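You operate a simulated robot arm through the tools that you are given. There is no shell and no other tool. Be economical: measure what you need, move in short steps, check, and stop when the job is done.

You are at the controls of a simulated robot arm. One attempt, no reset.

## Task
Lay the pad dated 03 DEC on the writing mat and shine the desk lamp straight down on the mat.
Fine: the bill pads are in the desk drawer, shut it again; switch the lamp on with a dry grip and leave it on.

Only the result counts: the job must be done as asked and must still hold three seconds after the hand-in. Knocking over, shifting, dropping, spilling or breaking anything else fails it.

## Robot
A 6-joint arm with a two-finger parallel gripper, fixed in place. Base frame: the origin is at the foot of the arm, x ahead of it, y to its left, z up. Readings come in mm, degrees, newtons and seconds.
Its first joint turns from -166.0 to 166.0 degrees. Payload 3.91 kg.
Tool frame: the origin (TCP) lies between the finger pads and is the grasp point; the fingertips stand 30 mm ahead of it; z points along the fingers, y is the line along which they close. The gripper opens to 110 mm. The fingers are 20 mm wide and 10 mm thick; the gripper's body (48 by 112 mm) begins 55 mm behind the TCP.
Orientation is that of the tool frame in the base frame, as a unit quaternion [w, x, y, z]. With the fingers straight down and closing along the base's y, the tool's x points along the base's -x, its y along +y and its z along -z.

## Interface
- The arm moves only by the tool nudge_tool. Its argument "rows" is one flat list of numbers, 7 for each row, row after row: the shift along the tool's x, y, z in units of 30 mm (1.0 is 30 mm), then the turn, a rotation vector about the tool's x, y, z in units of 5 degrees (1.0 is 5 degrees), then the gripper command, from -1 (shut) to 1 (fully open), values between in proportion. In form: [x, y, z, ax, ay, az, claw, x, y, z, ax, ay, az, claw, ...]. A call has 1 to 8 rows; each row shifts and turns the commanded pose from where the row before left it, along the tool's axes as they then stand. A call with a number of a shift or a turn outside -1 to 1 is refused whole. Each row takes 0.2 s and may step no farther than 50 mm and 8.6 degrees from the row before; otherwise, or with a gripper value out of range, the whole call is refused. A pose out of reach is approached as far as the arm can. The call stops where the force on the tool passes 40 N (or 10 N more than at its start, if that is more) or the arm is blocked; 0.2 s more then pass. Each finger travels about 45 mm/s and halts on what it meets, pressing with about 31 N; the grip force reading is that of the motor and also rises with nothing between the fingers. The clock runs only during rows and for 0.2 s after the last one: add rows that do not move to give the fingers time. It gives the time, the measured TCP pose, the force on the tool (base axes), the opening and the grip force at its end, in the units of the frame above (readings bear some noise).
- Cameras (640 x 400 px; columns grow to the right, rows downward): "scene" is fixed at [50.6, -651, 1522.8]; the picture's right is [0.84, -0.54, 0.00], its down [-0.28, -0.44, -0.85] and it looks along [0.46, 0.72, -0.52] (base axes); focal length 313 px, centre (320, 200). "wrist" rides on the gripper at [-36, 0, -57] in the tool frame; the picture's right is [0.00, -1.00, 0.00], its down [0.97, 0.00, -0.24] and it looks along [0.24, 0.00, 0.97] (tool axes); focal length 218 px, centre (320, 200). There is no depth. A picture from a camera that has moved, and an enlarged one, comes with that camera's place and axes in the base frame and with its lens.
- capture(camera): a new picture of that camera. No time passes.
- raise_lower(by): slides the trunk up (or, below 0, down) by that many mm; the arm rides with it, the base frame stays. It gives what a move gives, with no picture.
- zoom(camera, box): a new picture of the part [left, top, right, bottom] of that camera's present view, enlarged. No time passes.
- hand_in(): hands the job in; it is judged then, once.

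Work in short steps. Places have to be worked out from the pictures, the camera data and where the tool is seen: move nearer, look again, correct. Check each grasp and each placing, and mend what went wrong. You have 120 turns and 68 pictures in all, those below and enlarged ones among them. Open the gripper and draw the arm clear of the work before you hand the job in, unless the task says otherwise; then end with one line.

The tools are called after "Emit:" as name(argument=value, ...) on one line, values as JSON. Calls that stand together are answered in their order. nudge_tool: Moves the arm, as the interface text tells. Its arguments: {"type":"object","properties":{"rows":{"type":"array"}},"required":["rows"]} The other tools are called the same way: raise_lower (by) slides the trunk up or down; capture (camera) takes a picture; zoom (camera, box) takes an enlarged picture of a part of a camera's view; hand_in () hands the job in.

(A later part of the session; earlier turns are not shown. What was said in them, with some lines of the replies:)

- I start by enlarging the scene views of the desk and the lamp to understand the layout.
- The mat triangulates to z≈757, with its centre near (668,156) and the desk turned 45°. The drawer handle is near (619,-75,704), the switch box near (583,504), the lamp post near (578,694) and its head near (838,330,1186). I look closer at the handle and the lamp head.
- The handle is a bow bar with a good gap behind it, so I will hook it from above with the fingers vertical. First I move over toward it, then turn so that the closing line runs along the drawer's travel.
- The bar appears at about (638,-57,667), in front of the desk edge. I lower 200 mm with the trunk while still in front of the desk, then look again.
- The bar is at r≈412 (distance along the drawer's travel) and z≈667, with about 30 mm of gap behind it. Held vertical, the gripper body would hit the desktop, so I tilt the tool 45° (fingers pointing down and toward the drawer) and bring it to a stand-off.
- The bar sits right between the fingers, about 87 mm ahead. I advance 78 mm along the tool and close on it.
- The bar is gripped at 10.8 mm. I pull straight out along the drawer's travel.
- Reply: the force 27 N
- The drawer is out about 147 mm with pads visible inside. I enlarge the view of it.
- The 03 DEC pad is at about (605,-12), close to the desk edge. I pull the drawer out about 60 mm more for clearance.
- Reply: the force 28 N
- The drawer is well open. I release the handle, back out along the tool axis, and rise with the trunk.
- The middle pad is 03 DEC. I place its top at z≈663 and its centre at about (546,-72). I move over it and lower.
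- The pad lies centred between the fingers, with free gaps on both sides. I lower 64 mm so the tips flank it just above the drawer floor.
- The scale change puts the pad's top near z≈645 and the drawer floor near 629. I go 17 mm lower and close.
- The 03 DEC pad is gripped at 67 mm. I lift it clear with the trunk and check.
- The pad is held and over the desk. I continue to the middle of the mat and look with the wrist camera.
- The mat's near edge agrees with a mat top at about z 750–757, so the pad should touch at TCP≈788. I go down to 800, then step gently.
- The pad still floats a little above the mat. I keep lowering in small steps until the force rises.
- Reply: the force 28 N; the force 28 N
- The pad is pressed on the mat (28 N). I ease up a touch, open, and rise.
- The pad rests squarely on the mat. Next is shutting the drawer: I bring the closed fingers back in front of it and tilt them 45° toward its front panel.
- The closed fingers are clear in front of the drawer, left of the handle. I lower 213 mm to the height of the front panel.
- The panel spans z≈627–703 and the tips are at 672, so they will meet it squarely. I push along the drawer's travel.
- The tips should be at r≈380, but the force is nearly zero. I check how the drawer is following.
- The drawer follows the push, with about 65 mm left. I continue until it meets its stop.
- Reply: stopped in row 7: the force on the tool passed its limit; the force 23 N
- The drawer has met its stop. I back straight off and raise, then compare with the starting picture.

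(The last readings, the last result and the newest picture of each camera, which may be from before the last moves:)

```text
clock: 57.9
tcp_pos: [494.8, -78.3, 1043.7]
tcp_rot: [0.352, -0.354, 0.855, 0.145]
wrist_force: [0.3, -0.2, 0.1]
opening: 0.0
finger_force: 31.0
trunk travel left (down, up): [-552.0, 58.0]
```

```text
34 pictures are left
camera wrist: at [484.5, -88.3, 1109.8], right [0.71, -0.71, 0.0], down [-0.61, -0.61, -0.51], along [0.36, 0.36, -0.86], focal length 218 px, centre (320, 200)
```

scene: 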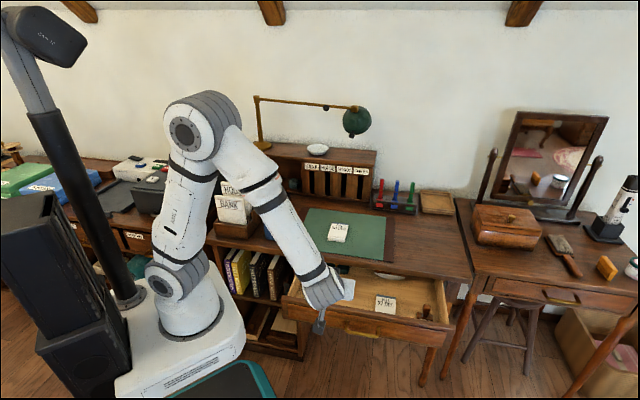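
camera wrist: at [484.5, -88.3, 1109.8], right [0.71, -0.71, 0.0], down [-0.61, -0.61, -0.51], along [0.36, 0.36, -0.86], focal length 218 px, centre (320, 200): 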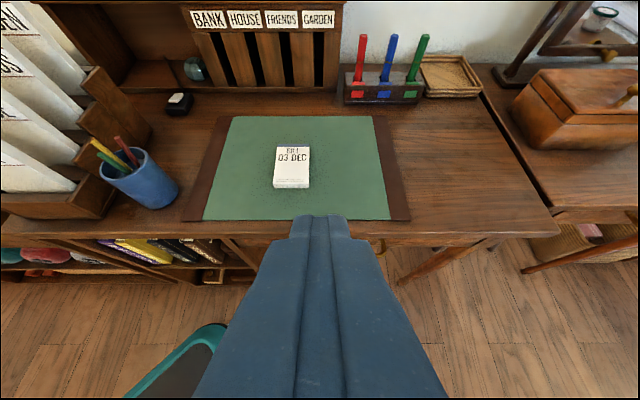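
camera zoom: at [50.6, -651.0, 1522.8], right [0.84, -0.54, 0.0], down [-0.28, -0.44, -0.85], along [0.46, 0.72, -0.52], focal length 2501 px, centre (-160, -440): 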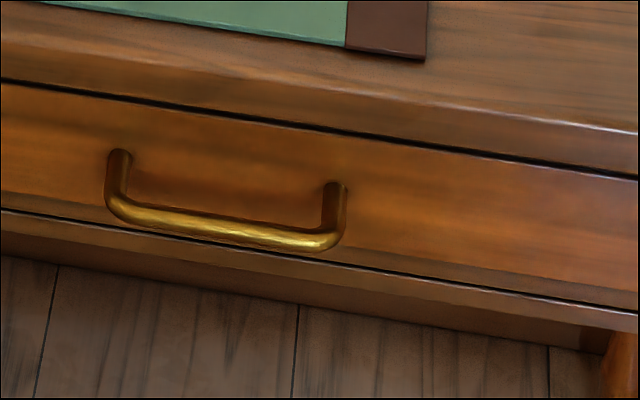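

The drawer looks exactly as at the start, and the pad lies well on the mat. For the lamp I turn the tool horizontal, raise, and look at the lamp.

Emit:
nudge_tool(rows=[0, 0, 0, 0, -1, 0, -1, 0, 0, 0, 0, -1, 0, -1, 0, 0, 0, 0, -1, 0, -1, 0, 0, 0, 0, -1, 0, -1, 0, 0, 0, 0, -1, 0, -1, 0, 0, 0, 0, -1, 0, -1, 0, 0, 0, 0, -1, 0, 0, 0, 0, 0, 0, -1, 0, 0])

Emit:
nudge_tool(rows=[0, 0, 0, 0, -1, 0, 0.2])

Emit:
raise_lower(by=57)

Emit:
capture(camera="wrist")

Emit:
capture(camera="scene")

```text
clock: 59.6
tcp_pos: [495.8, -78.5, 1044.3]
tcp_rot: [0.623, -0.282, 0.682, 0.258]
wrist_force: [-0.2, -0.5, 1.0]
opening: 50.6
finger_force: 0.0
trunk travel left (down, up): [-552.0, 58.0]
```

```text
clock: 60.0
tcp_pos: [496.0, -80.7, 1046.2]
tcp_rot: [0.65, -0.27, 0.656, 0.272]
wrist_force: [-0.2, 0.4, -0.1]
opening: 65.8
finger_force: 0.1
out of reach, approached as far as the arm can: row 1
trunk travel left (down, up): [-552.0, 58.0]
```

```text
clock: 61.0
tcp_pos: [498.2, -80.3, 1105.4]
tcp_rot: [0.65, -0.27, 0.657, 0.27]
wrist_force: [0.1, 0.8, -0.6]
opening: 65.8
finger_force: 0.0
trunk travel left (down, up): [-609.0, 1.0]
```

```text
33 pictures are left
camera wrist: at [458.0, -120.4, 1141.4], right [0.71, -0.71, 0.0], down [-0.18, -0.17, -0.97], along [0.68, 0.69, -0.25], focal length 218 px, centre (320, 200)
```

wrist: 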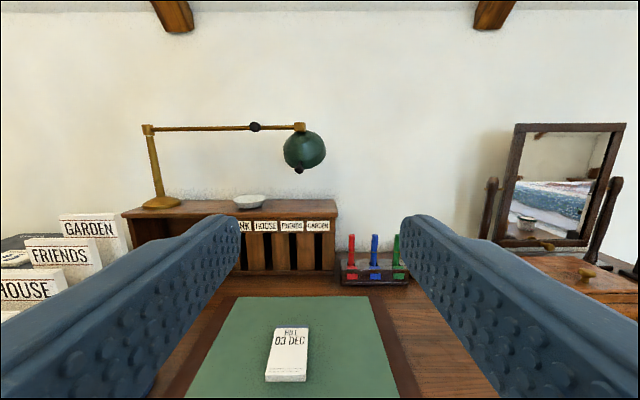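

```text
32 pictures are left
```

scene: 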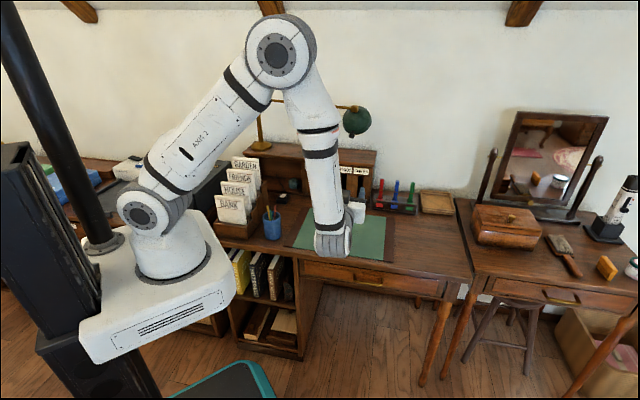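

The lamp arm stands at z≈1185. Its knob is near (s252, r792), i.e. (738,382,1186), and the shade faces the wall with its own knob at about (s360, r770, z1082). I go to a stand-off in front of the arm knob, with the tool square to the lamp arm.

Emit:
nudge_tool(rows=[-0.19, 0.433, 0.95, 0, 0, 0, 0.1, -0.19, 0.433, 0.95, 0, 0, 0, 0.1, -0.19, 0.433, 0.95, 0, 0, 0, 0.1, -0.19, 0.433, 0.95, 0, 0, 0, 0.1, -0.19, 0.433, 0.95, 0, 0, 0, 0.1, -0.19, 0.433, 0.95, 0, 0, 0, 0.1, -0.19, 0.433, 0.95, 0, 0, 0, 0.1])

Emit:
nudge_tool(rows=[-0.19, 0.433, 0.95, 0, 0, 0, 0.1, -0.19, 0.433, 0.95, 0, 0, 0, 0.1, -0.19, 0.433, 0.95, 0, 0, 0, 0.1, -0.19, 0.433, 0.95, 0, 0, 0, 0.1, -0.19, 0.433, 0.95, 0, 0, 0, 0.1, 0, 0, 0, 1, 0, 0, 0.1, 0, 0, 0, 1, 0, 0, 0.1, 0, 0, 0, 0.9, 0, 0, 0.1])

Emit:
capture(camera="wrist")

Emit:
capture(camera="scene")

```text
clock: 62.6
tcp_pos: [574.0, 127.1, 1142.2]
tcp_rot: [0.65, -0.27, 0.657, 0.271]
wrist_force: [0.1, 0.3, -0.2]
opening: 60.6
finger_force: 0.1
trunk travel left (down, up): [-609.0, 1.0]
```

```text
clock: 64.4
tcp_pos: [634.4, 269.9, 1174.4]
tcp_rot: [0.669, -0.209, 0.68, 0.218]
wrist_force: [-0.2, 0.5, -1.0]
opening: 60.3
finger_force: 0.0
out of reach, approached as far as the arm can: row 7, 8
trunk travel left (down, up): [-609.0, 1.0]
```

```text
31 pictures are left
camera wrist: at [588.5, 237.3, 1212.7], right [0.58, -0.82, -0.02], down [-0.22, -0.13, -0.97], along [0.79, 0.56, -0.25], focal length 218 px, centre (320, 200)
```

wrist: 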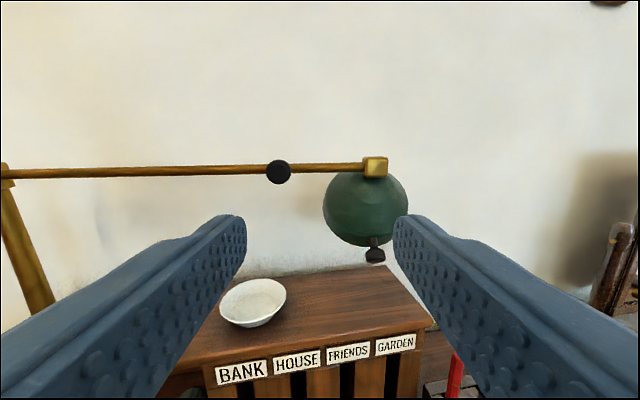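

```text
30 pictures are left
```

scene: 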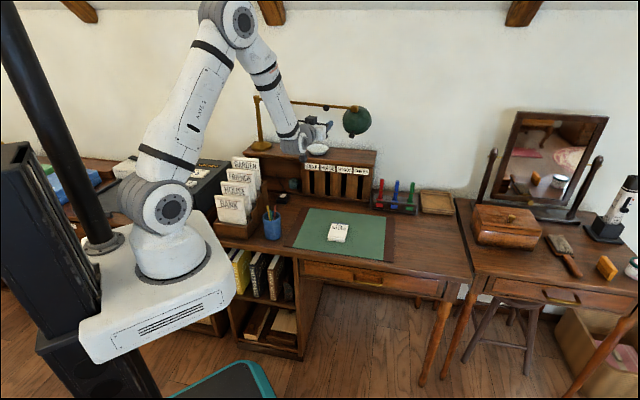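

The last degrees of yaw are at a wrist limit because the forearm comes down so steeply. I lower the trunk while raising the tool within the arm, which relaxes the wrist.

Emit:
raise_lower(by=-110)

Emit:
nudge_tool(rows=[-1, 0, 0, 0, 0, 0, 0.1, -1, 0, 0, 0, 0, 0, 0.1, -1, 0, 0, 0, 0, 0, 0.1, -1, 0, 0, 0, 0, 0, 0.1])

Emit:
raise_lower(by=-120)

Emit:
nudge_tool(rows=[-1, 0, 0, 0, 0, 0, 0.1, -1, 0, 0, 0, 0, 0, 0.1, -1, 0, 0, 0, 0, 0, 0.1, -1, 0, 0, 0, 0, 0, 0.1])

```text
clock: 65.8
tcp_pos: [633.9, 268.9, 1065.0]
tcp_rot: [0.668, -0.209, 0.679, 0.219]
wrist_force: [0.2, 0.1, -1.3]
opening: 60.6
finger_force: 0.0
trunk travel left (down, up): [-499.0, 111.0]
```

```text
clock: 66.8
tcp_pos: [637.8, 267.8, 1187.3]
tcp_rot: [0.669, -0.209, 0.679, 0.218]
wrist_force: [0.9, -1.0, -0.3]
opening: 60.4
finger_force: 0.0
trunk travel left (down, up): [-499.0, 111.0]
```

```text
clock: 68.3
tcp_pos: [638.5, 268.5, 1067.3]
tcp_rot: [0.669, -0.208, 0.68, 0.218]
wrist_force: [-0.6, 0.2, -0.1]
opening: 60.5
finger_force: 0.0
trunk travel left (down, up): [-379.0, 231.0]
```

```text
clock: 69.3
tcp_pos: [639.4, 267.3, 1186.6]
tcp_rot: [0.668, -0.209, 0.679, 0.219]
wrist_force: [-0.2, 0.1, -1.0]
opening: 60.6
finger_force: 0.0
trunk travel left (down, up): [-379.0, 231.0]
```

With the wrist relaxed I yaw the remaining 5° and move to 75 mm in front of the knob.

Emit:
nudge_tool(rows=[0, 0, 0, 0.97, 0, 0, 0.1, 0, 0.59, 0.75, 0, 0, 0, 0.1, 0, 0.59, 0.75, 0, 0, 0, 0.1, 0, 0.59, 0.75, 0, 0, 0, 0.1])

Emit:
capture(camera="wrist")

```text
clock: 70.3
tcp_pos: [692.9, 315.0, 1197.7]
tcp_rot: [0.673, -0.185, 0.689, 0.194]
wrist_force: [-0.2, -0.1, -0.2]
opening: 60.6
finger_force: 0.0
out of reach, approached as far as the arm can: row 2, 3, 4
trunk travel left (down, up): [-379.0, 231.0]
```

```text
29 pictures are left
camera wrist: at [645.6, 285.5, 1236.4], right [0.52, -0.85, -0.02], down [-0.23, -0.12, -0.97], along [0.82, 0.5, -0.26], focal length 218 px, centre (320, 200)
```

wrist: 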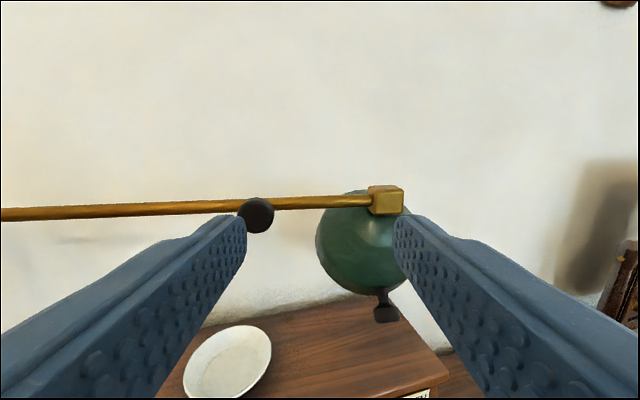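

The arm stopped short of the asked pose, so I look at its configuration.

Emit:
capture(camera="scene")

```text
28 pictures are left
```

scene: 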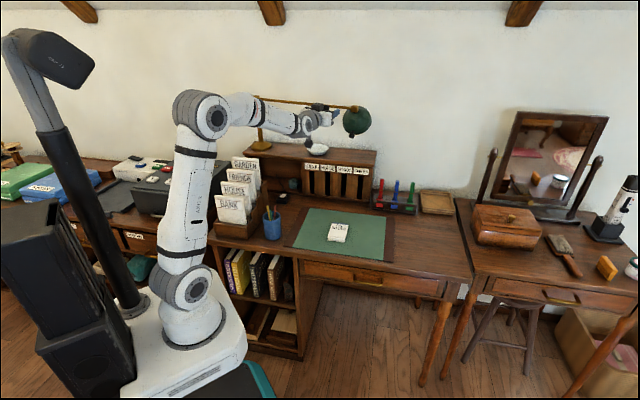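

The forearm has come nearly in line with the horizontal tool (a wrist singularity). I back off, rise, and pitch the tool about 35° down, to take the knob from above and in front.

Emit:
nudge_tool(rows=[0, 0, -1, 0, 0, 0, 0.1, -0.5, 0, -0.5, 0, 1, 0, 0.1, -0.5, 0, 0, 0, 1, 0, 0.1, 0, 0, 0, 0, 1, 0, 0.1, 0, 0, 0, 0, 1, 0, 0.1, 0, 0, 0, 0, 1, 0, 0.1, 0, 0, 0, 0, 1, 0, 0.1, 0, 0, 0, 0, 1, 0, 0.1])

Emit:
nudge_tool(rows=[0, 0.5, 0, 0, 0, 0, 0.1, 0, 0.5, 0, 0, 0, 0, 0.1])

Emit:
capture(camera="wrist")

```text
clock: 72.2
tcp_pos: [654.7, 291.4, 1232.4]
tcp_rot: [0.465, -0.232, 0.843, 0.142]
wrist_force: [-0.2, 0.2, 0.1]
opening: 60.2
finger_force: 0.1
out of reach, approached as far as the arm can: row 1, 5
trunk travel left (down, up): [-379.0, 231.0]
```

```text
clock: 72.8
tcp_pos: [639.8, 317.6, 1232.4]
tcp_rot: [0.466, -0.232, 0.842, 0.142]
wrist_force: [-1.0, -0.2, 0.0]
opening: 60.4
finger_force: 0.0
trunk travel left (down, up): [-379.0, 231.0]
```

```text
27 pictures are left
camera wrist: at [615.4, 301.2, 1294.2], right [0.52, -0.85, -0.02], down [-0.62, -0.36, -0.7], along [0.59, 0.38, -0.72], focal length 218 px, centre (320, 200)
```

wrist: 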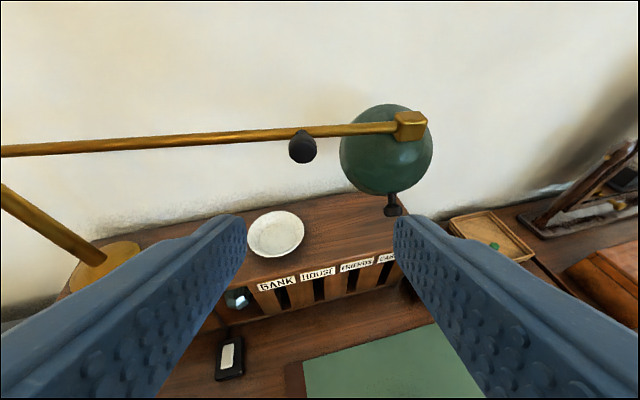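

The view is good now. Combining rays, the knob is at about (748,402,1187). I line up 60 mm short of it along the tool axis.

Emit:
nudge_tool(rows=[-0.37, 0.16, 0.7, 0, 0, 0, 0.1, -0.37, 0.16, 0.7, 0, 0, 0, 0.1, -0.37, 0.16, 0.7, 0, 0, 0, 0.1])

Emit:
capture(camera="wrist")

```text
clock: 73.5
tcp_pos: [692.2, 366.6, 1226.3]
tcp_rot: [0.464, -0.233, 0.842, 0.143]
wrist_force: [-0.3, -0.5, 0.3]
opening: 60.6
finger_force: 0.1
trunk travel left (down, up): [-379.0, 231.0]
```

```text
26 pictures are left
camera wrist: at [667.9, 351.5, 1288.7], right [0.52, -0.85, -0.02], down [-0.62, -0.36, -0.7], along [0.59, 0.38, -0.72], focal length 218 px, centre (320, 200)
```

wrist: 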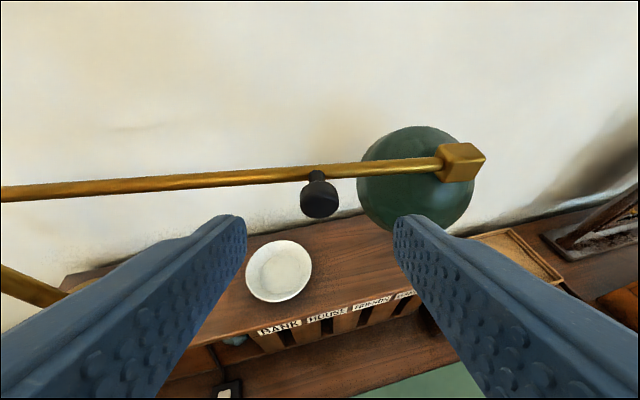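

The knob is centred between the fingers about 83 mm ahead. I advance 60 mm and close on it, keeping the tips short of the tube.

Emit:
nudge_tool(rows=[-0.06, 0.02, 0.7, 0, 0, 0, 0, -0.06, 0.02, 0.7, 0, 0, 0, -0.1, -0.06, 0, 0.6, 0, 0, 0, -0.1])

Emit:
capture(camera="wrist")

```text
clock: 74.3
tcp_pos: [736.3, 396.3, 1202.5]
tcp_rot: [0.465, -0.231, 0.843, 0.141]
wrist_force: [0.4, 0.5, 0.6]
opening: 49.5
finger_force: 0.1
trunk travel left (down, up): [-379.0, 231.0]
```

```text
25 pictures are left
camera wrist: at [713.1, 380.1, 1263.2], right [0.52, -0.85, -0.02], down [-0.62, -0.36, -0.7], along [0.59, 0.38, -0.72], focal length 218 px, centre (320, 200)
```

wrist: 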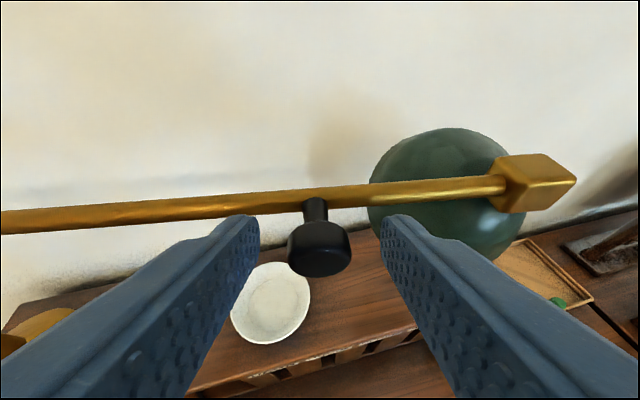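

The knob is between the pads, just inside the tips. I close on it.

Emit:
nudge_tool(rows=[0, 0, 0, 0, 0, 0, -1, 0, 0, 0, 0, 0, 0, -1, 0, 0, 0, 0, 0, 0, -1])

Emit:
capture(camera="wrist")

```text
clock: 75.2
tcp_pos: [737.4, 397.8, 1201.6]
tcp_rot: [0.464, -0.234, 0.842, 0.143]
wrist_force: [-1.7, 3.0, -0.2]
opening: 25.6
finger_force: 44.9
trunk travel left (down, up): [-379.0, 231.0]
```

```text
24 pictures are left
camera wrist: at [712.6, 380.7, 1263.0], right [0.52, -0.85, -0.02], down [-0.62, -0.36, -0.7], along [0.59, 0.38, -0.72], focal length 218 px, centre (320, 200)
```

wrist: 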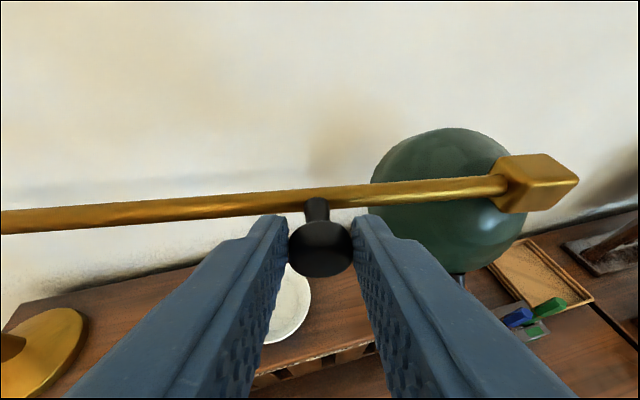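

The knob is gripped at 25.6 mm. I swing the lamp arm about its post, estimated at (576,697): rigid arc steps of 2.5° clockwise, checking the force first over 10°.

Emit:
nudge_tool(rows=[0.26, 0.038, -0.419, 0.426, -0.01, 0.263, -1, 0.26, 0.038, -0.419, 0.426, -0.01, 0.263, -1, 0.26, 0.038, -0.419, 0.426, -0.01, 0.263, -1, 0.26, 0.038, -0.419, 0.426, -0.01, 0.263, -1])

Emit:
capture(camera="wrist")

```text
clock: 76.2
tcp_pos: [681.8, 374.6, 1201.5]
tcp_rot: [0.476, -0.158, 0.859, 0.1]
wrist_force: [-3.4, 6.5, -0.1]
opening: 25.4
finger_force: 44.9
trunk travel left (down, up): [-379.0, 231.0]
```

```text
23 pictures are left
camera wrist: at [655.7, 361.9, 1263.1], right [0.37, -0.93, -0.02], down [-0.67, -0.25, -0.7], along [0.64, 0.27, -0.72], focal length 218 px, centre (320, 200)
```

wrist: 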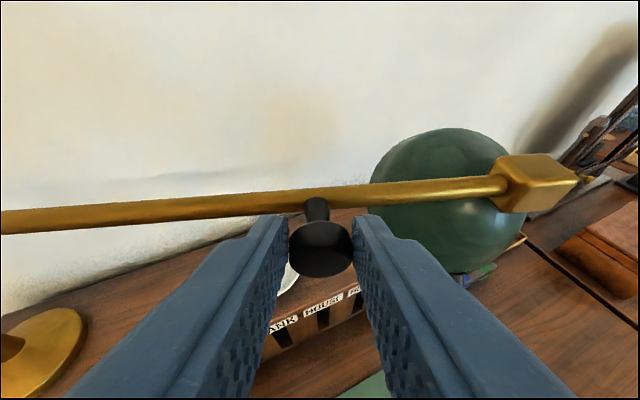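

The swing works with low force and the knob still seated. I continue 20° more.

Emit:
nudge_tool(rows=[0.26, 0.038, -0.419, 0.426, -0.01, 0.263, -1, 0.26, 0.038, -0.419, 0.426, -0.01, 0.263, -1, 0.26, 0.038, -0.419, 0.426, -0.01, 0.263, -1, 0.26, 0.038, -0.419, 0.426, -0.01, 0.263, -1, 0.26, 0.038, -0.419, 0.426, -0.01, 0.263, -1, 0.26, 0.038, -0.419, 0.426, -0.01, 0.263, -1, 0.26, 0.038, -0.419, 0.426, -0.01, 0.263, -1, 0.26, 0.038, -0.419, 0.426, -0.01, 0.263, -1])

Emit:
capture(camera="wrist")

Emit:
capture(camera="scene")

```text
clock: 78.0
tcp_pos: [564.2, 356.5, 1201.4]
tcp_rot: [0.486, -0.007, 0.874, 0.016]
wrist_force: [-2.0, 11.9, 7.2]
opening: 25.3
finger_force: 45.4
trunk travel left (down, up): [-379.0, 231.0]
```

```text
22 pictures are left
camera wrist: at [535.2, 354.6, 1263.2], right [0.03, -1.0, -0.02], down [-0.72, -0.01, -0.7], along [0.7, 0.03, -0.72], focal length 218 px, centre (320, 200)
```

wrist: 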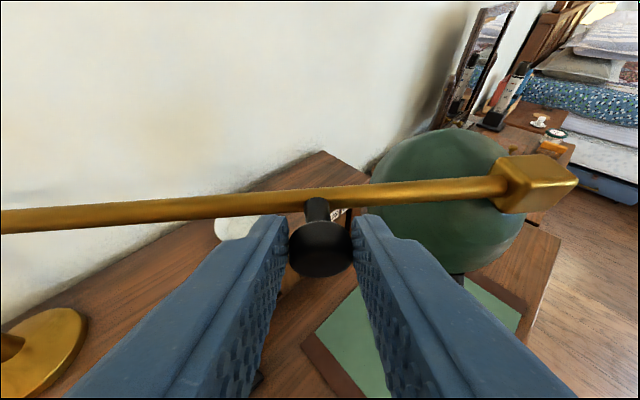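

```text
21 pictures are left
```

scene: 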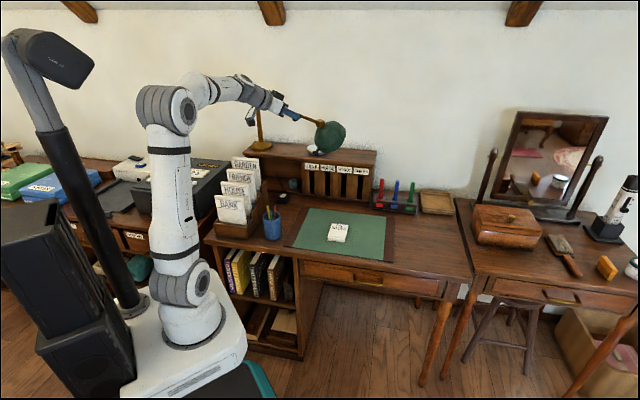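

The lamp head is now at about (624,245), well over the mat. I release the knob, back off along the tool axis, and look at the shade.

Emit:
nudge_tool(rows=[0, 0, 0, 0, 0, 0, -0.1, 0, 0, 0, 0, 0, 0, 0.1, 0, 0, -0.7, 0, 0, 0, 0.1, 0, 0, -1, 0, 0, 0, 0.1, 0, 0, -1, 0, 0, 0, 0.1, 0, 0, -1, 0, 0, 0, 0.1])

Emit:
zoom(camera="scene", box=[280, 95, 376, 155])

Emit:
capture(camera="wrist")

```text
clock: 79.3
tcp_pos: [472.5, 349.5, 1259.5]
tcp_rot: [0.485, -0.008, 0.874, 0.017]
wrist_force: [0.2, -0.1, -0.5]
opening: 60.4
finger_force: 0.1
trunk travel left (down, up): [-379.0, 231.0]
```

```text
6.67 times, centred on (328, 125) of scene
camera zoom: at [50.6, -651.0, 1522.8], right [0.84, -0.54, 0.0], down [-0.28, -0.44, -0.85], along [0.46, 0.72, -0.52], focal length 2084 px, centre (267, 700)
```

zoom: 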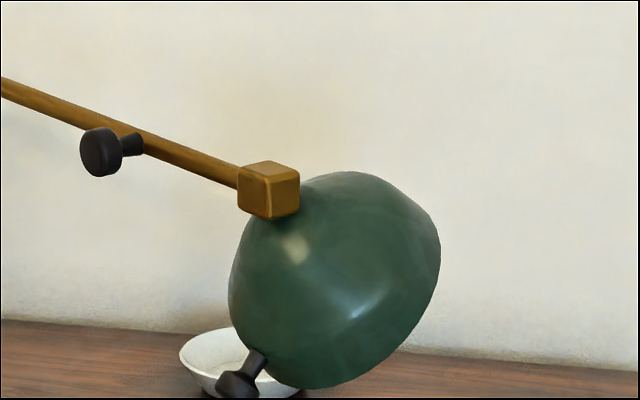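

```text
19 pictures are left
camera wrist: at [442.8, 348.2, 1320.6], right [0.03, -1.0, -0.02], down [-0.72, -0.01, -0.7], along [0.7, 0.03, -0.72], focal length 218 px, centre (320, 200)
```

wrist: 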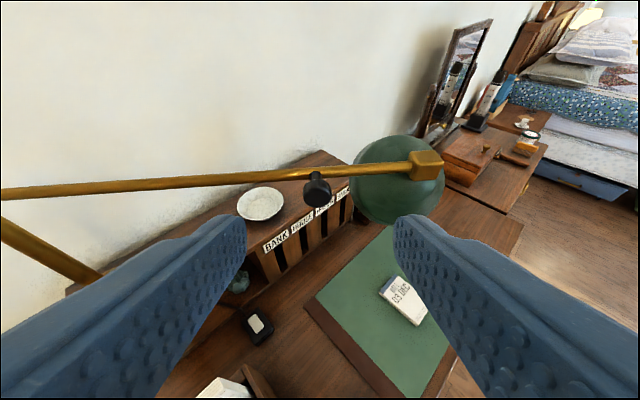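

The shade points about 36° off vertical, toward the wall, and its knob is at about (602,243,1086). I slide sideways and down to a stand-off in front of that knob; the fingers close along the tilt axis, so the knob can turn freely between them.

Emit:
nudge_tool(rows=[0, -0.917, 0, 0, 0, 0, 0.1, 0, -0.917, 0, 0, 0, 0, 0.1, 0, -0.917, 0, 0, 0, 0, 0.1, 0, -0.917, 0, 0, 0, 0, 0.1, 0.66, -0.04, 0.93, 0, 0, 0, 0.1, 0.66, -0.04, 0.93, 0, 0, 0, 0.1, 0.66, -0.04, 0.93, 0, 0, 0, 0.1, 0.66, -0.04, 0.93, 0, 0, 0, 0.1])

Emit:
capture(camera="wrist")

```text
clock: 81.2
tcp_pos: [528.0, 238.4, 1130.6]
tcp_rot: [0.485, -0.006, 0.874, 0.015]
wrist_force: [-0.3, 0.4, 0.1]
opening: 60.4
finger_force: 0.1
trunk travel left (down, up): [-379.0, 231.0]
```

```text
18 pictures are left
camera wrist: at [499.3, 236.7, 1192.9], right [0.03, -1.0, -0.02], down [-0.72, 0.0, -0.7], along [0.7, 0.03, -0.72], focal length 218 px, centre (320, 200)
```

wrist: 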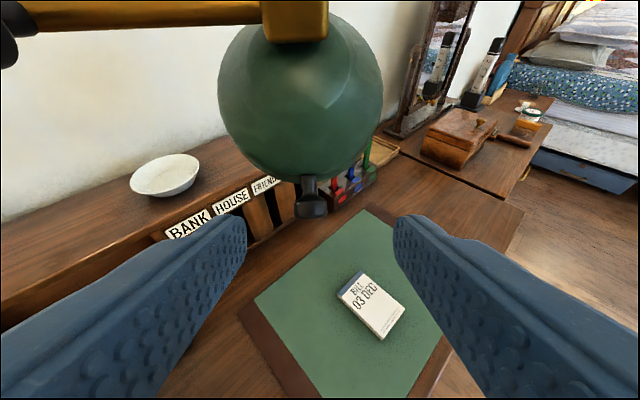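

The knob is straight ahead at about (598,245,1085). I advance 66 mm and look before closing.

Emit:
nudge_tool(rows=[0.02, 0.045, 0.73, 0, 0, 0, -0.2, 0.02, 0.045, 0.73, 0, 0, 0, -0.2, 0.02, 0.045, 0.73, 0, 0, 0, -0.2])

Emit:
capture(camera="wrist")

```text
clock: 82.0
tcp_pos: [582.6, 246.7, 1095.8]
tcp_rot: [0.485, -0.007, 0.874, 0.016]
wrist_force: [-0.7, 0.2, 0.3]
opening: 44.0
finger_force: 0.1
trunk travel left (down, up): [-379.0, 231.0]
```

```text
17 pictures are left
camera wrist: at [553.8, 245.2, 1156.7], right [0.03, -1.0, -0.02], down [-0.72, -0.01, -0.7], along [0.7, 0.03, -0.72], focal length 218 px, centre (320, 200)
```

wrist: 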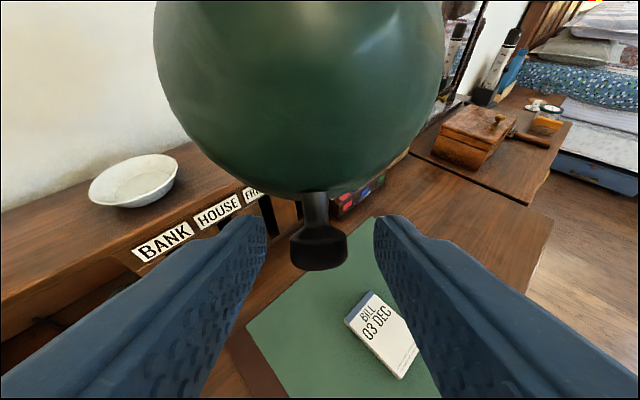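

The knob sits between the pads (row 250, between tip and TCP). I close on it.

Emit:
nudge_tool(rows=[0, 0, 0.1, 0, 0, 0, -0.2, 0, 0, 0, 0, 0, 0, -1, 0, 0, 0, 0, 0, 0, -1, 0, 0, 0, 0, 0, 0, -1])

```text
clock: 83.0
tcp_pos: [585.5, 247.4, 1092.9]
tcp_rot: [0.485, -0.007, 0.874, 0.015]
wrist_force: [0.0, 3.1, 1.8]
opening: 23.2
finger_force: 44.9
trunk travel left (down, up): [-379.0, 231.0]
```

The knob is gripped at 23.2 mm. I turn the shade rigidly about its joint, estimated at (624,245,1186), in 2.5° steps: 17.5° first.

Emit:
nudge_tool(rows=[0.021, -0.008, -0.145, 0, 0.5, 0, -1, 0.021, -0.008, -0.145, 0, 0.5, 0, -1, 0.021, -0.008, -0.145, 0, 0.5, 0, -1, 0.021, -0.008, -0.145, 0, 0.5, 0, -1, 0.021, -0.008, -0.145, 0, 0.5, 0, -1, 0.021, -0.008, -0.145, 0, 0.5, 0, -1, 0.021, -0.008, -0.145, 0, 0.5, 0, -1])

Emit:
capture(camera="wrist")

Emit:
zoom(camera="scene", box=[280, 95, 376, 155])

```text
clock: 84.5
tcp_pos: [560.3, 245.0, 1108.9]
tcp_rot: [0.346, -0.01, 0.938, 0.015]
wrist_force: [0.1, 5.5, 1.1]
opening: 23.0
finger_force: 45.0
trunk travel left (down, up): [-379.0, 231.0]
```

```text
16 pictures are left
camera wrist: at [550.3, 243.6, 1177.0], right [0.03, -1.0, -0.02], down [-0.89, -0.02, -0.45], along [0.45, 0.03, -0.89], focal length 218 px, centre (320, 200)
```

wrist: 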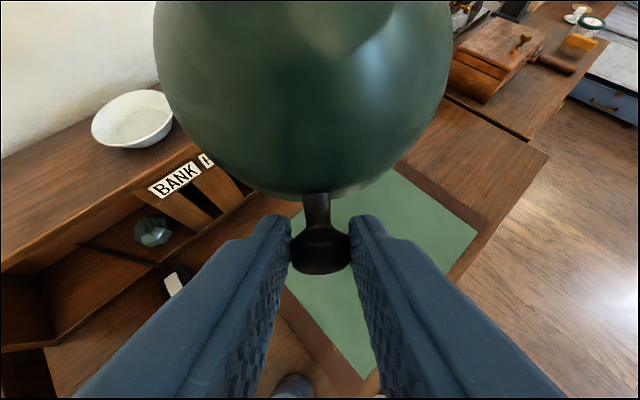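

```text
6.67 times, centred on (328, 125) of scene
camera zoom: at [50.6, -651.0, 1522.8], right [0.84, -0.54, 0.0], down [-0.28, -0.44, -0.85], along [0.46, 0.72, -0.52], focal length 2084 px, centre (267, 700)
```

zoom: 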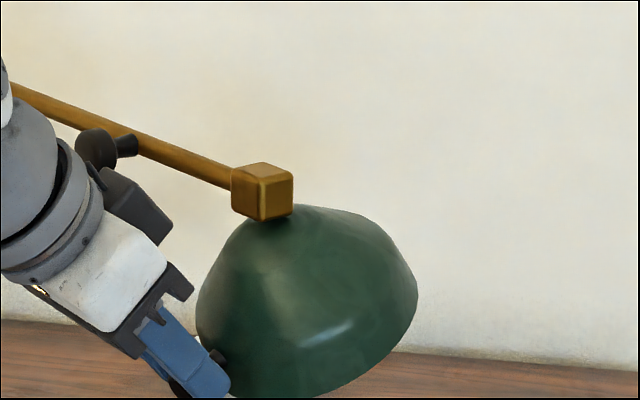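

The shade follows rigidly. I turn it another 12.5°, then judge its axis.

Emit:
nudge_tool(rows=[0.021, -0.008, -0.145, 0, 0.5, 0, -1, 0.021, -0.008, -0.145, 0, 0.5, 0, -1, 0.021, -0.008, -0.145, 0, 0.5, 0, -1, 0.021, -0.008, -0.145, 0, 0.5, 0, -1, 0.021, -0.008, -0.145, 0, 0.5, 0, -1])

Emit:
zoom(camera="scene", box=[280, 105, 376, 165])

```text
clock: 85.8
tcp_pos: [544.9, 243.5, 1123.5]
tcp_rot: [0.242, -0.011, 0.97, 0.011]
wrist_force: [0.5, 7.2, -4.7]
opening: 23.4
finger_force: 45.0
trunk travel left (down, up): [-379.0, 231.0]
```

```text
6.67 times, centred on (328, 135) of scene
camera zoom: at [50.6, -651.0, 1522.8], right [0.84, -0.54, 0.0], down [-0.28, -0.44, -0.85], along [0.46, 0.72, -0.52], focal length 2084 px, centre (267, 633)
```

zoom: 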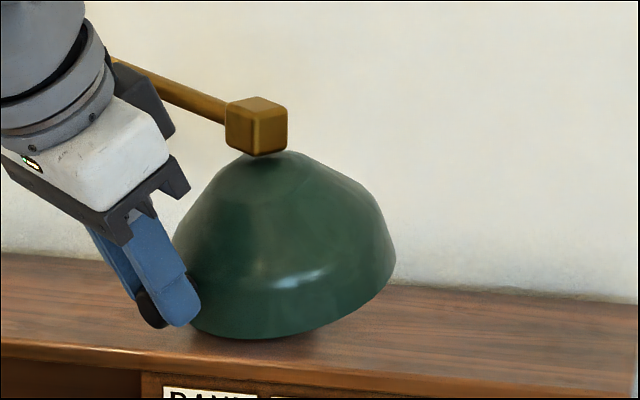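

The shade still leans about 13° toward the wall side (its rim centre is right of the block). I turn 10° more and check symmetry.

Emit:
nudge_tool(rows=[0.021, -0.008, -0.145, 0, 0.5, 0, -1, 0.021, -0.008, -0.145, 0, 0.5, 0, -1, 0.021, -0.008, -0.145, 0, 0.5, 0, -1, 0.021, -0.008, -0.145, 0, 0.5, 0, -1])

Emit:
zoom(camera="scene", box=[280, 105, 376, 165])

```text
clock: 86.8
tcp_pos: [537.3, 242.7, 1137.7]
tcp_rot: [0.155, -0.012, 0.988, 0.012]
wrist_force: [1.4, 9.3, -14.8]
opening: 23.2
finger_force: 45.0
trunk travel left (down, up): [-379.0, 231.0]
```

```text
6.67 times, centred on (328, 135) of scene
camera zoom: at [50.6, -651.0, 1522.8], right [0.84, -0.54, 0.0], down [-0.28, -0.44, -0.85], along [0.46, 0.72, -0.52], focal length 2084 px, centre (267, 633)
```

zoom: 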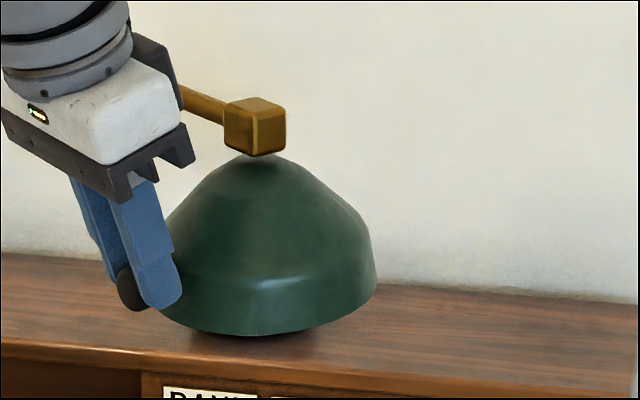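

The shade is now within about 5° of vertical (rim centre about 9 px right of the block). I give it 5° more and recheck.

Emit:
nudge_tool(rows=[0.021, -0.008, -0.12, 0, 0.5, 0, -1, 0.021, -0.008, -0.12, 0, 0.5, 0, -1])

Emit:
zoom(camera="scene", box=[280, 105, 376, 165])

```text
clock: 87.3
tcp_pos: [533.2, 242.8, 1145.0]
tcp_rot: [0.113, -0.012, 0.993, 0.009]
wrist_force: [1.0, 12.2, -12.4]
opening: 23.0
finger_force: 44.6
trunk travel left (down, up): [-379.0, 231.0]
```

```text
6.67 times, centred on (328, 135) of scene
camera zoom: at [50.6, -651.0, 1522.8], right [0.84, -0.54, 0.0], down [-0.28, -0.44, -0.85], along [0.46, 0.72, -0.52], focal length 2084 px, centre (267, 633)
```

zoom: 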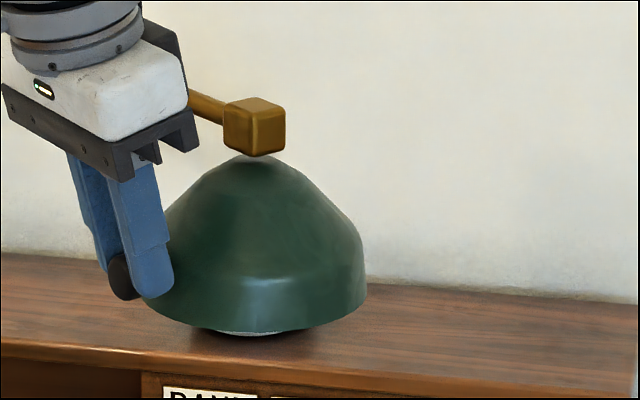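

The rim is now symmetric under the block, so the shade points straight down. I release the knob gently and draw back up and away.

Emit:
nudge_tool(rows=[0, 0, 0, 0, 0, 0, -0.4, 0, 0, 0, 0, 0, 0, -0.1, 0, 0, 0, 0, 0, 0, -0.1, 0.3, 0, -0.7, 0, 0, 0, -0.1, 0.3, 0, -1, 0, 0, 0, -0.1, 0.3, 0, -1, 0, 0, 0, -0.1, 1, 0, 0, 0, 0, 0, -1, 1, 0, 0, 0, 0, 0, -1])

Emit:
zoom(camera="scene", box=[280, 105, 376, 165])

Emit:
capture(camera="wrist")

```text
clock: 89.2
tcp_pos: [427.4, 235.8, 1205.8]
tcp_rot: [0.115, -0.013, 0.993, 0.012]
wrist_force: [0.5, -0.1, 0.3]
opening: 0.0
finger_force: 2.5
trunk travel left (down, up): [-379.0, 231.0]
```

```text
6.67 times, centred on (328, 135) of scene
camera zoom: at [50.6, -651.0, 1522.8], right [0.84, -0.54, 0.0], down [-0.28, -0.44, -0.85], along [0.46, 0.72, -0.52], focal length 2084 px, centre (267, 633)
```

zoom: 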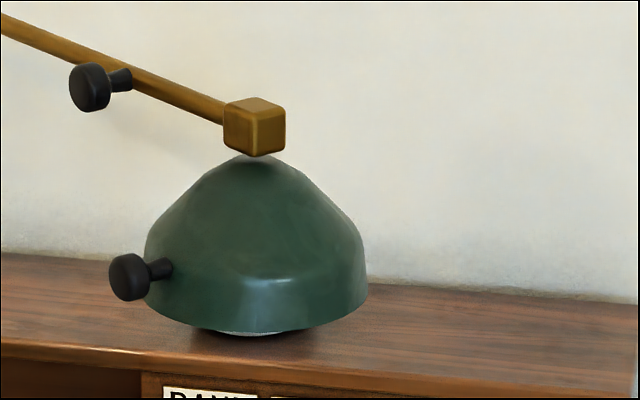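

```text
10 pictures are left
camera wrist: at [449.7, 235.3, 1270.2], right [0.03, -1.0, -0.02], down [-1.0, -0.03, 0.01], along [-0.01, 0.02, -1.0], focal length 218 px, centre (320, 200)
```

wrist: 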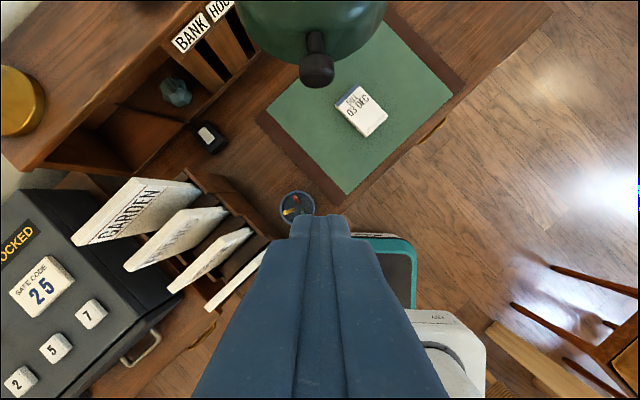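

The lamp head hangs straight down over the mat. The switch rocker is at about (588,510,~785), in front of the hutch and beneath the lamp tube. I orient the closed gripper (yawed square to the desk, leaning about 15° back) before moving in low between the shade and the file box.

Emit:
nudge_tool(rows=[0, 0, 0, 0, 0, -1, -1, 0, 0, 0, 0, 0, -1, -1, 0, 0, 0, 0, 0, -1, -1, 0, 0, 0, 0, 0, -1, -1, 0, 0, 0, 0, 0, -1, -1, 0, 0, 0, 0, 0, -1, -1, 0, 0, 0, 0, 0, -1, -1, 0, 0, 0, 0, 0, -1, -1])

Emit:
nudge_tool(rows=[0, 0, 0, 0, 0, -1, -1, 0, 0, 0, -0.93, -0.6, 0, -1, 0, 0, 0, -0.93, -0.6, 0, -1])

```text
clock: 91.0
tcp_pos: [429.1, 236.2, 1205.1]
tcp_rot: [0.112, -0.352, 0.929, -0.028]
wrist_force: [-0.1, 0.0, -0.6]
opening: 0.0
finger_force: 31.2
trunk travel left (down, up): [-379.0, 231.0]
```

```text
clock: 91.8
tcp_pos: [429.9, 235.5, 1205.2]
tcp_rot: [0.125, -0.4, 0.906, 0.062]
wrist_force: [-0.1, -0.3, 0.7]
opening: 0.0
finger_force: 31.0
trunk travel left (down, up): [-379.0, 231.0]
```

The orientation is right (leaning 16° back, closing line along the desk). I shift slightly right and lower to TCP z≈930 in front of the desk's left part, clear of the shade and the cup.

Emit:
nudge_tool(rows=[0.253, -0.118, 0.882, 0, 0, 0, -1, 0.253, -0.118, 0.882, 0, 0, 0, -1, 0.253, -0.118, 0.882, 0, 0, 0, -1, 0.253, -0.118, 0.882, 0, 0, 0, -1, 0.253, -0.118, 0.882, 0, 0, 0, -1, 0.253, -0.118, 0.882, 0, 0, 0, -1, 0.253, -0.118, 0.882, 0, 0, 0, -1, 0.253, -0.118, 0.882, 0, 0, 0, -1])

Emit:
nudge_tool(rows=[0.253, -0.118, 0.882, 0, 0, 0, -1, 0.253, -0.118, 0.882, 0, 0, 0, -1])

Emit:
capture(camera="wrist")

Emit:
capture(camera="scene")

```text
clock: 93.5
tcp_pos: [446.8, 218.1, 984.7]
tcp_rot: [0.126, -0.401, 0.905, 0.062]
wrist_force: [-0.6, -0.3, 0.2]
opening: 0.2
finger_force: 31.2
trunk travel left (down, up): [-379.0, 231.0]
```

```text
clock: 94.2
tcp_pos: [452.7, 213.7, 929.6]
tcp_rot: [0.125, -0.401, 0.906, 0.062]
wrist_force: [0.5, 0.5, -0.2]
opening: 0.0
finger_force: 31.4
trunk travel left (down, up): [-379.0, 231.0]
```

```text
9 pictures are left
camera wrist: at [466.9, 228.0, 995.0], right [0.74, -0.67, -0.01], down [-0.67, -0.74, -0.04], along [0.02, 0.04, -1.0], focal length 218 px, centre (320, 200)
```

wrist: 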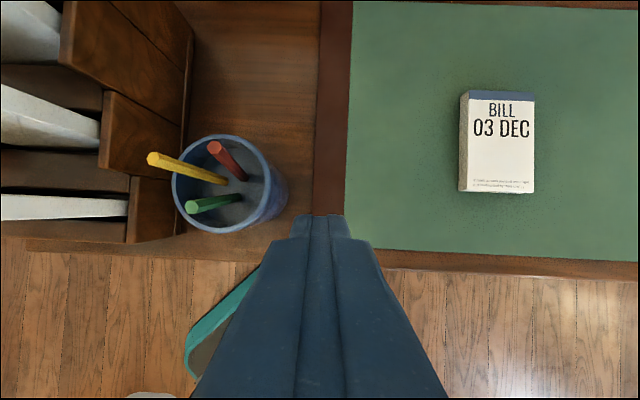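

```text
8 pictures are left
```

scene: 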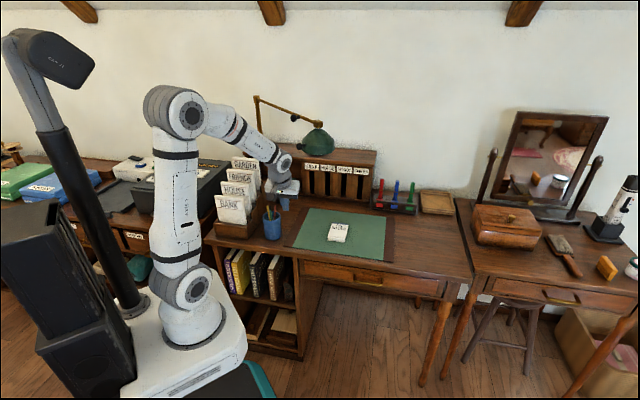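

The cup and box positions match the estimates. I go around the cup at this height, then in toward the switch, keeping clear of the shade knob and the file box.

Emit:
nudge_tool(rows=[-0.78, 0.388, 0.229, 0, 0, 0, -1, -0.78, 0.388, 0.229, 0, 0, 0, -1, -0.78, 0.388, 0.229, 0, 0, 0, -1, -0.78, 0.388, 0.229, 0, 0, 0, -1, -0.78, 0.388, 0.229, 0, 0, 0, -1])

Emit:
nudge_tool(rows=[-0.75, 0.154, 0.564, 0, 0, 0, -1, -0.75, 0.154, 0.564, 0, 0, 0, -1, -0.75, 0.154, 0.564, 0, 0, 0, -1, -0.75, 0.154, 0.564, 0, 0, 0, -1])

Emit:
capture(camera="wrist")

```text
clock: 95.3
tcp_pos: [492.0, 344.9, 929.4]
tcp_rot: [0.124, -0.4, 0.906, 0.062]
wrist_force: [-0.8, 0.3, -0.5]
opening: 0.0
finger_force: 30.9
trunk travel left (down, up): [-379.0, 231.0]
```

```text
clock: 96.3
tcp_pos: [548.7, 435.4, 886.5]
tcp_rot: [0.125, -0.401, 0.905, 0.062]
wrist_force: [-0.6, 0.3, 0.3]
opening: 0.0
finger_force: 31.1
trunk travel left (down, up): [-379.0, 231.0]
```

```text
7 pictures are left
camera wrist: at [562.9, 449.3, 952.6], right [0.74, -0.67, -0.01], down [-0.67, -0.74, -0.04], along [0.02, 0.04, -1.0], focal length 218 px, centre (320, 200)
```

wrist: 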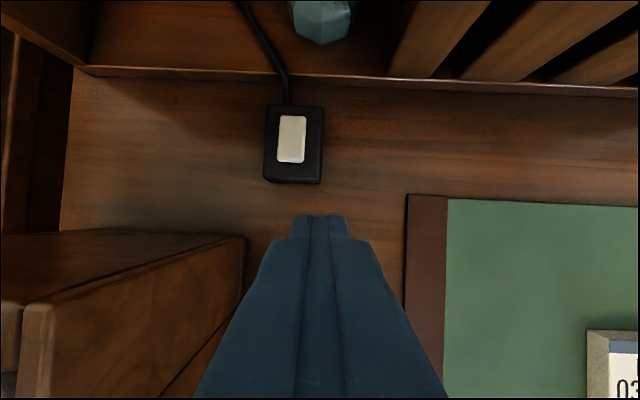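

The switch plate is clearly seen, its white key near (582,507). I enlarge it to see whether it rocks or pushes.

Emit:
zoom(camera="wrist", box=[240, 90, 352, 195])

```text
3.81 times, centred on (296, 142) of wrist
camera zoom: at [562.9, 449.3, 952.6], right [0.74, -0.67, -0.01], down [-0.67, -0.74, -0.04], along [0.02, 0.04, -1.0], focal length 832 px, centre (411, 419)
```

zoom: 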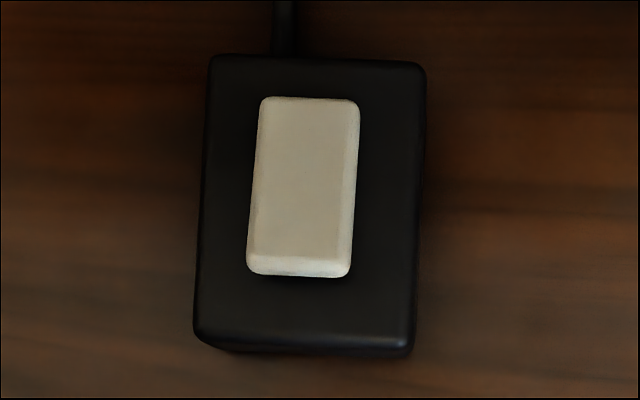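

The key is a flat push key. I lean the tool 5° further back for hutch clearance and move to hover about 30 mm above the key.

Emit:
nudge_tool(rows=[0, 0, 0, 0, -1, 0, -1, -0.53, 0.245, 0.693, 0, 0, 0, -1, -0.53, 0.245, 0.693, 0, 0, 0, -1, -0.53, 0.245, 0.693, 0, 0, 0, -1])

Emit:
capture(camera="wrist")

```text
clock: 97.3
tcp_pos: [576.2, 500.3, 848.1]
tcp_rot: [0.164, -0.398, 0.899, 0.08]
wrist_force: [0.5, -0.1, 0.1]
opening: 0.3
finger_force: 31.4
trunk travel left (down, up): [-379.0, 231.0]
```

```text
5 pictures are left
camera wrist: at [585.4, 509.2, 915.1], right [0.74, -0.67, -0.01], down [-0.67, -0.73, -0.12], along [0.08, 0.1, -0.99], focal length 218 px, centre (320, 200)
```

wrist: 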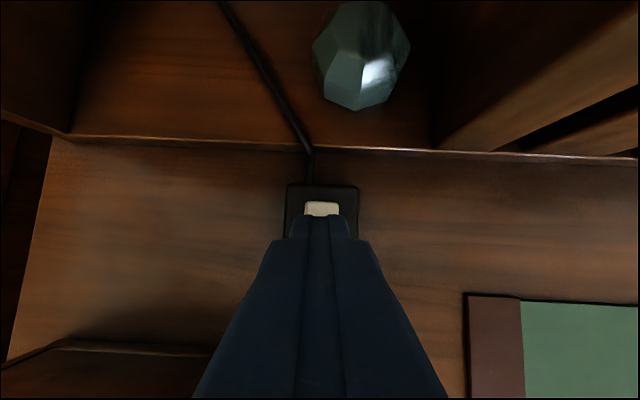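

The fingertips are lined up over the key. I lower vertically to just above it, then press in small steps.

Emit:
nudge_tool(rows=[0.167, 0, 0.436, 0, 0, 0, -1, 0.12, 0, 0.31, 0, 0, 0, -1])

Emit:
nudge_tool(rows=[0.036, 0, 0.093, 0, 0, 0, -1, 0.036, 0, 0.093, 0, 0, 0, -1])

Emit:
nudge_tool(rows=[0.036, 0, 0.093, 0, 0, 0, -1])

```text
clock: 98.0
tcp_pos: [575.3, 500.6, 824.2]
tcp_rot: [0.165, -0.397, 0.9, 0.078]
wrist_force: [0.6, 0.8, 0.3]
opening: 0.0
finger_force: 30.8
trunk travel left (down, up): [-379.0, 231.0]
```

```text
clock: 98.5
tcp_pos: [577.0, 500.9, 817.7]
tcp_rot: [0.164, -0.397, 0.9, 0.079]
wrist_force: [0.1, -0.9, 0.0]
opening: 0.2
finger_force: 30.8
trunk travel left (down, up): [-379.0, 231.0]
```

```text
clock: 99.0
tcp_pos: [575.9, 499.6, 814.5]
tcp_rot: [0.165, -0.397, 0.899, 0.079]
wrist_force: [-0.7, -0.4, -0.7]
opening: 0.0
finger_force: 31.7
trunk travel left (down, up): [-379.0, 231.0]
```

No contact yet. I continue down in small steps.

Emit:
nudge_tool(rows=[0.036, 0, 0.093, 0, 0, 0, -1])

Emit:
nudge_tool(rows=[0.036, 0, 0.093, 0, 0, 0, -1])

Emit:
nudge_tool(rows=[0.036, 0, 0.093, 0, 0, 0, -1])

```text
clock: 99.3
tcp_pos: [577.4, 500.4, 813.2]
tcp_rot: [0.166, -0.397, 0.899, 0.079]
wrist_force: [-0.5, -0.4, 0.4]
opening: 0.0
finger_force: 31.7
trunk travel left (down, up): [-379.0, 231.0]
```

```text
clock: 99.8
tcp_pos: [576.6, 499.0, 810.0]
tcp_rot: [0.165, -0.397, 0.899, 0.08]
wrist_force: [0.1, -2.6, 5.4]
opening: 0.0
finger_force: 31.1
trunk travel left (down, up): [-379.0, 231.0]
```

```text
clock: 100.2
tcp_pos: [576.8, 498.6, 809.0]
tcp_rot: [0.168, -0.397, 0.899, 0.08]
wrist_force: [-2.6, -4.1, 18.0]
opening: 0.0
finger_force: 31.0
trunk travel left (down, up): [-379.0, 231.0]
```

I have contact with 18 N. I check in the scene picture whether the lamp is lit.

Emit:
capture(camera="scene")

```text
4 pictures are left
```

scene: 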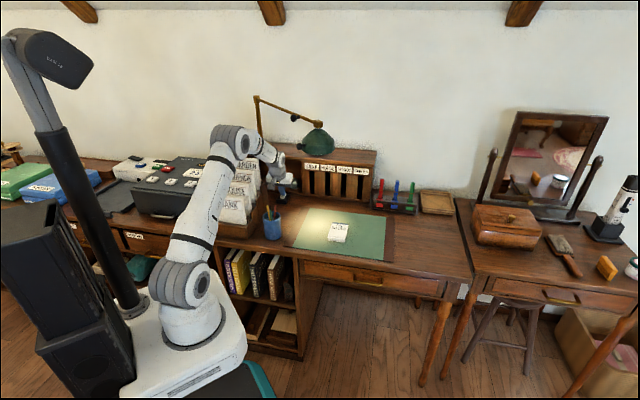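

A bright pool lies on the mat, so the lamp is on. I lift straight off the key and retrace the way out.

Emit:
nudge_tool(rows=[-0.24, 0, -0.62, 0, 0, 0, -1, -0.24, 0, -0.62, 0, 0, 0, -1, 0.53, -0.245, -0.693, 0, 0, 0, -1, 0.53, -0.245, -0.693, 0, 0, 0, -1, 0.53, -0.245, -0.693, 0, 0, 0, -1])

Emit:
zoom(camera="scene", box=[220, 90, 412, 260])

```text
clock: 101.3
tcp_pos: [548.6, 436.3, 887.0]
tcp_rot: [0.165, -0.398, 0.899, 0.079]
wrist_force: [0.4, 0.7, -0.6]
opening: 0.1
finger_force: 30.8
trunk travel left (down, up): [-379.0, 231.0]
```

```text
2.35 times, centred on (316, 175) of scene
camera zoom: at [50.6, -651.0, 1522.8], right [0.84, -0.54, 0.0], down [-0.28, -0.44, -0.85], along [0.46, 0.72, -0.52], focal length 736 px, centre (329, 259)
```

zoom: 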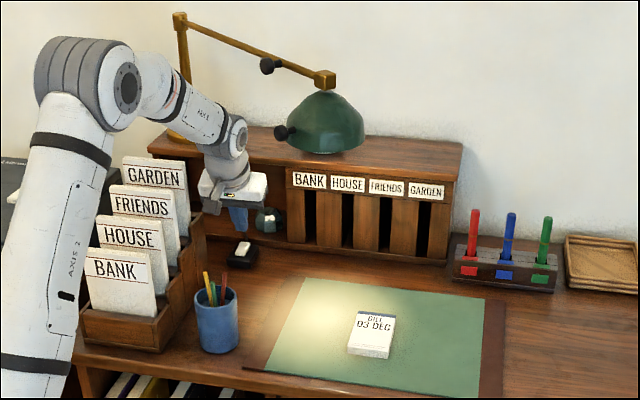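

The lamp is lit and its pool falls on the mat right beneath the head; the pad and everything else are in place. I retrace the path out between the box and the shade, then back away and open the gripper.

Emit:
nudge_tool(rows=[0.7, -0.165, -0.645, 0, 0, 0, -1, 0.7, -0.165, -0.645, 0, 0, 0, -1, 0.7, -0.165, -0.645, 0, 0, 0, -1, 0.7, -0.165, -0.645, 0, 0, 0, -1, 0.9, -0.49, -0.53, 0, 0, 0, -1, 0.9, -0.49, -0.53, 0, 0, 0, -1, 0.9, -0.49, -0.53, 0, 0, 0, -1, 0.9, -0.49, -0.53, 0, 0, 0, -1])

Emit:
nudge_tool(rows=[0.755, 0, -0.825, 0, 0, 0, -1, 0.755, 0, -0.825, 0, 0, 0, -1, 0.755, 0, -0.825, 0, 0, 0, -1, 0.755, 0, -0.825, 0, 0, 0, 0, 0, 0, 0, 0, 0, 0, 0.5, 0, 0, 0, 0, 0, 0, 0.5, 0, 0, 0, 0, 0, 0, 0.5, 0, 0, 0, 0, 0, 0, 0.5])

Emit:
capture(camera="scene")

```text
clock: 103.2
tcp_pos: [453.3, 209.1, 949.5]
tcp_rot: [0.164, -0.397, 0.899, 0.079]
wrist_force: [0.4, 0.5, -0.3]
opening: 0.3
finger_force: 30.9
trunk travel left (down, up): [-379.0, 231.0]
```

```text
clock: 105.0
tcp_pos: [373.0, 121.6, 1010.2]
tcp_rot: [0.165, -0.397, 0.899, 0.079]
wrist_force: [-0.2, -0.5, -0.2]
opening: 82.6
finger_force: 0.0
trunk travel left (down, up): [-379.0, 231.0]
```

```text
2 pictures are left
```

scene: 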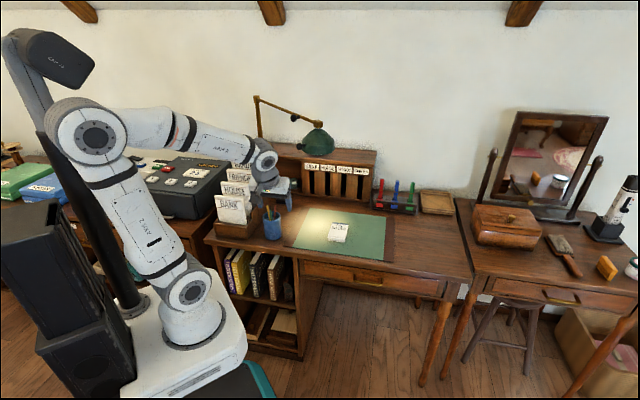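

The lamp is on and pointing down at the mat, the 03 DEC pad is on the mat, the drawer is shut, the gripper is open and the arm is clear. I hand in.

Emit:
hand_in()

```text
The job is handed in.
```

I laid the 03 DEC pad on the mat, shut the drawer, turned the lamp to shine straight down on the mat and left it switched on, and handed the job in; I don't have the verdict.
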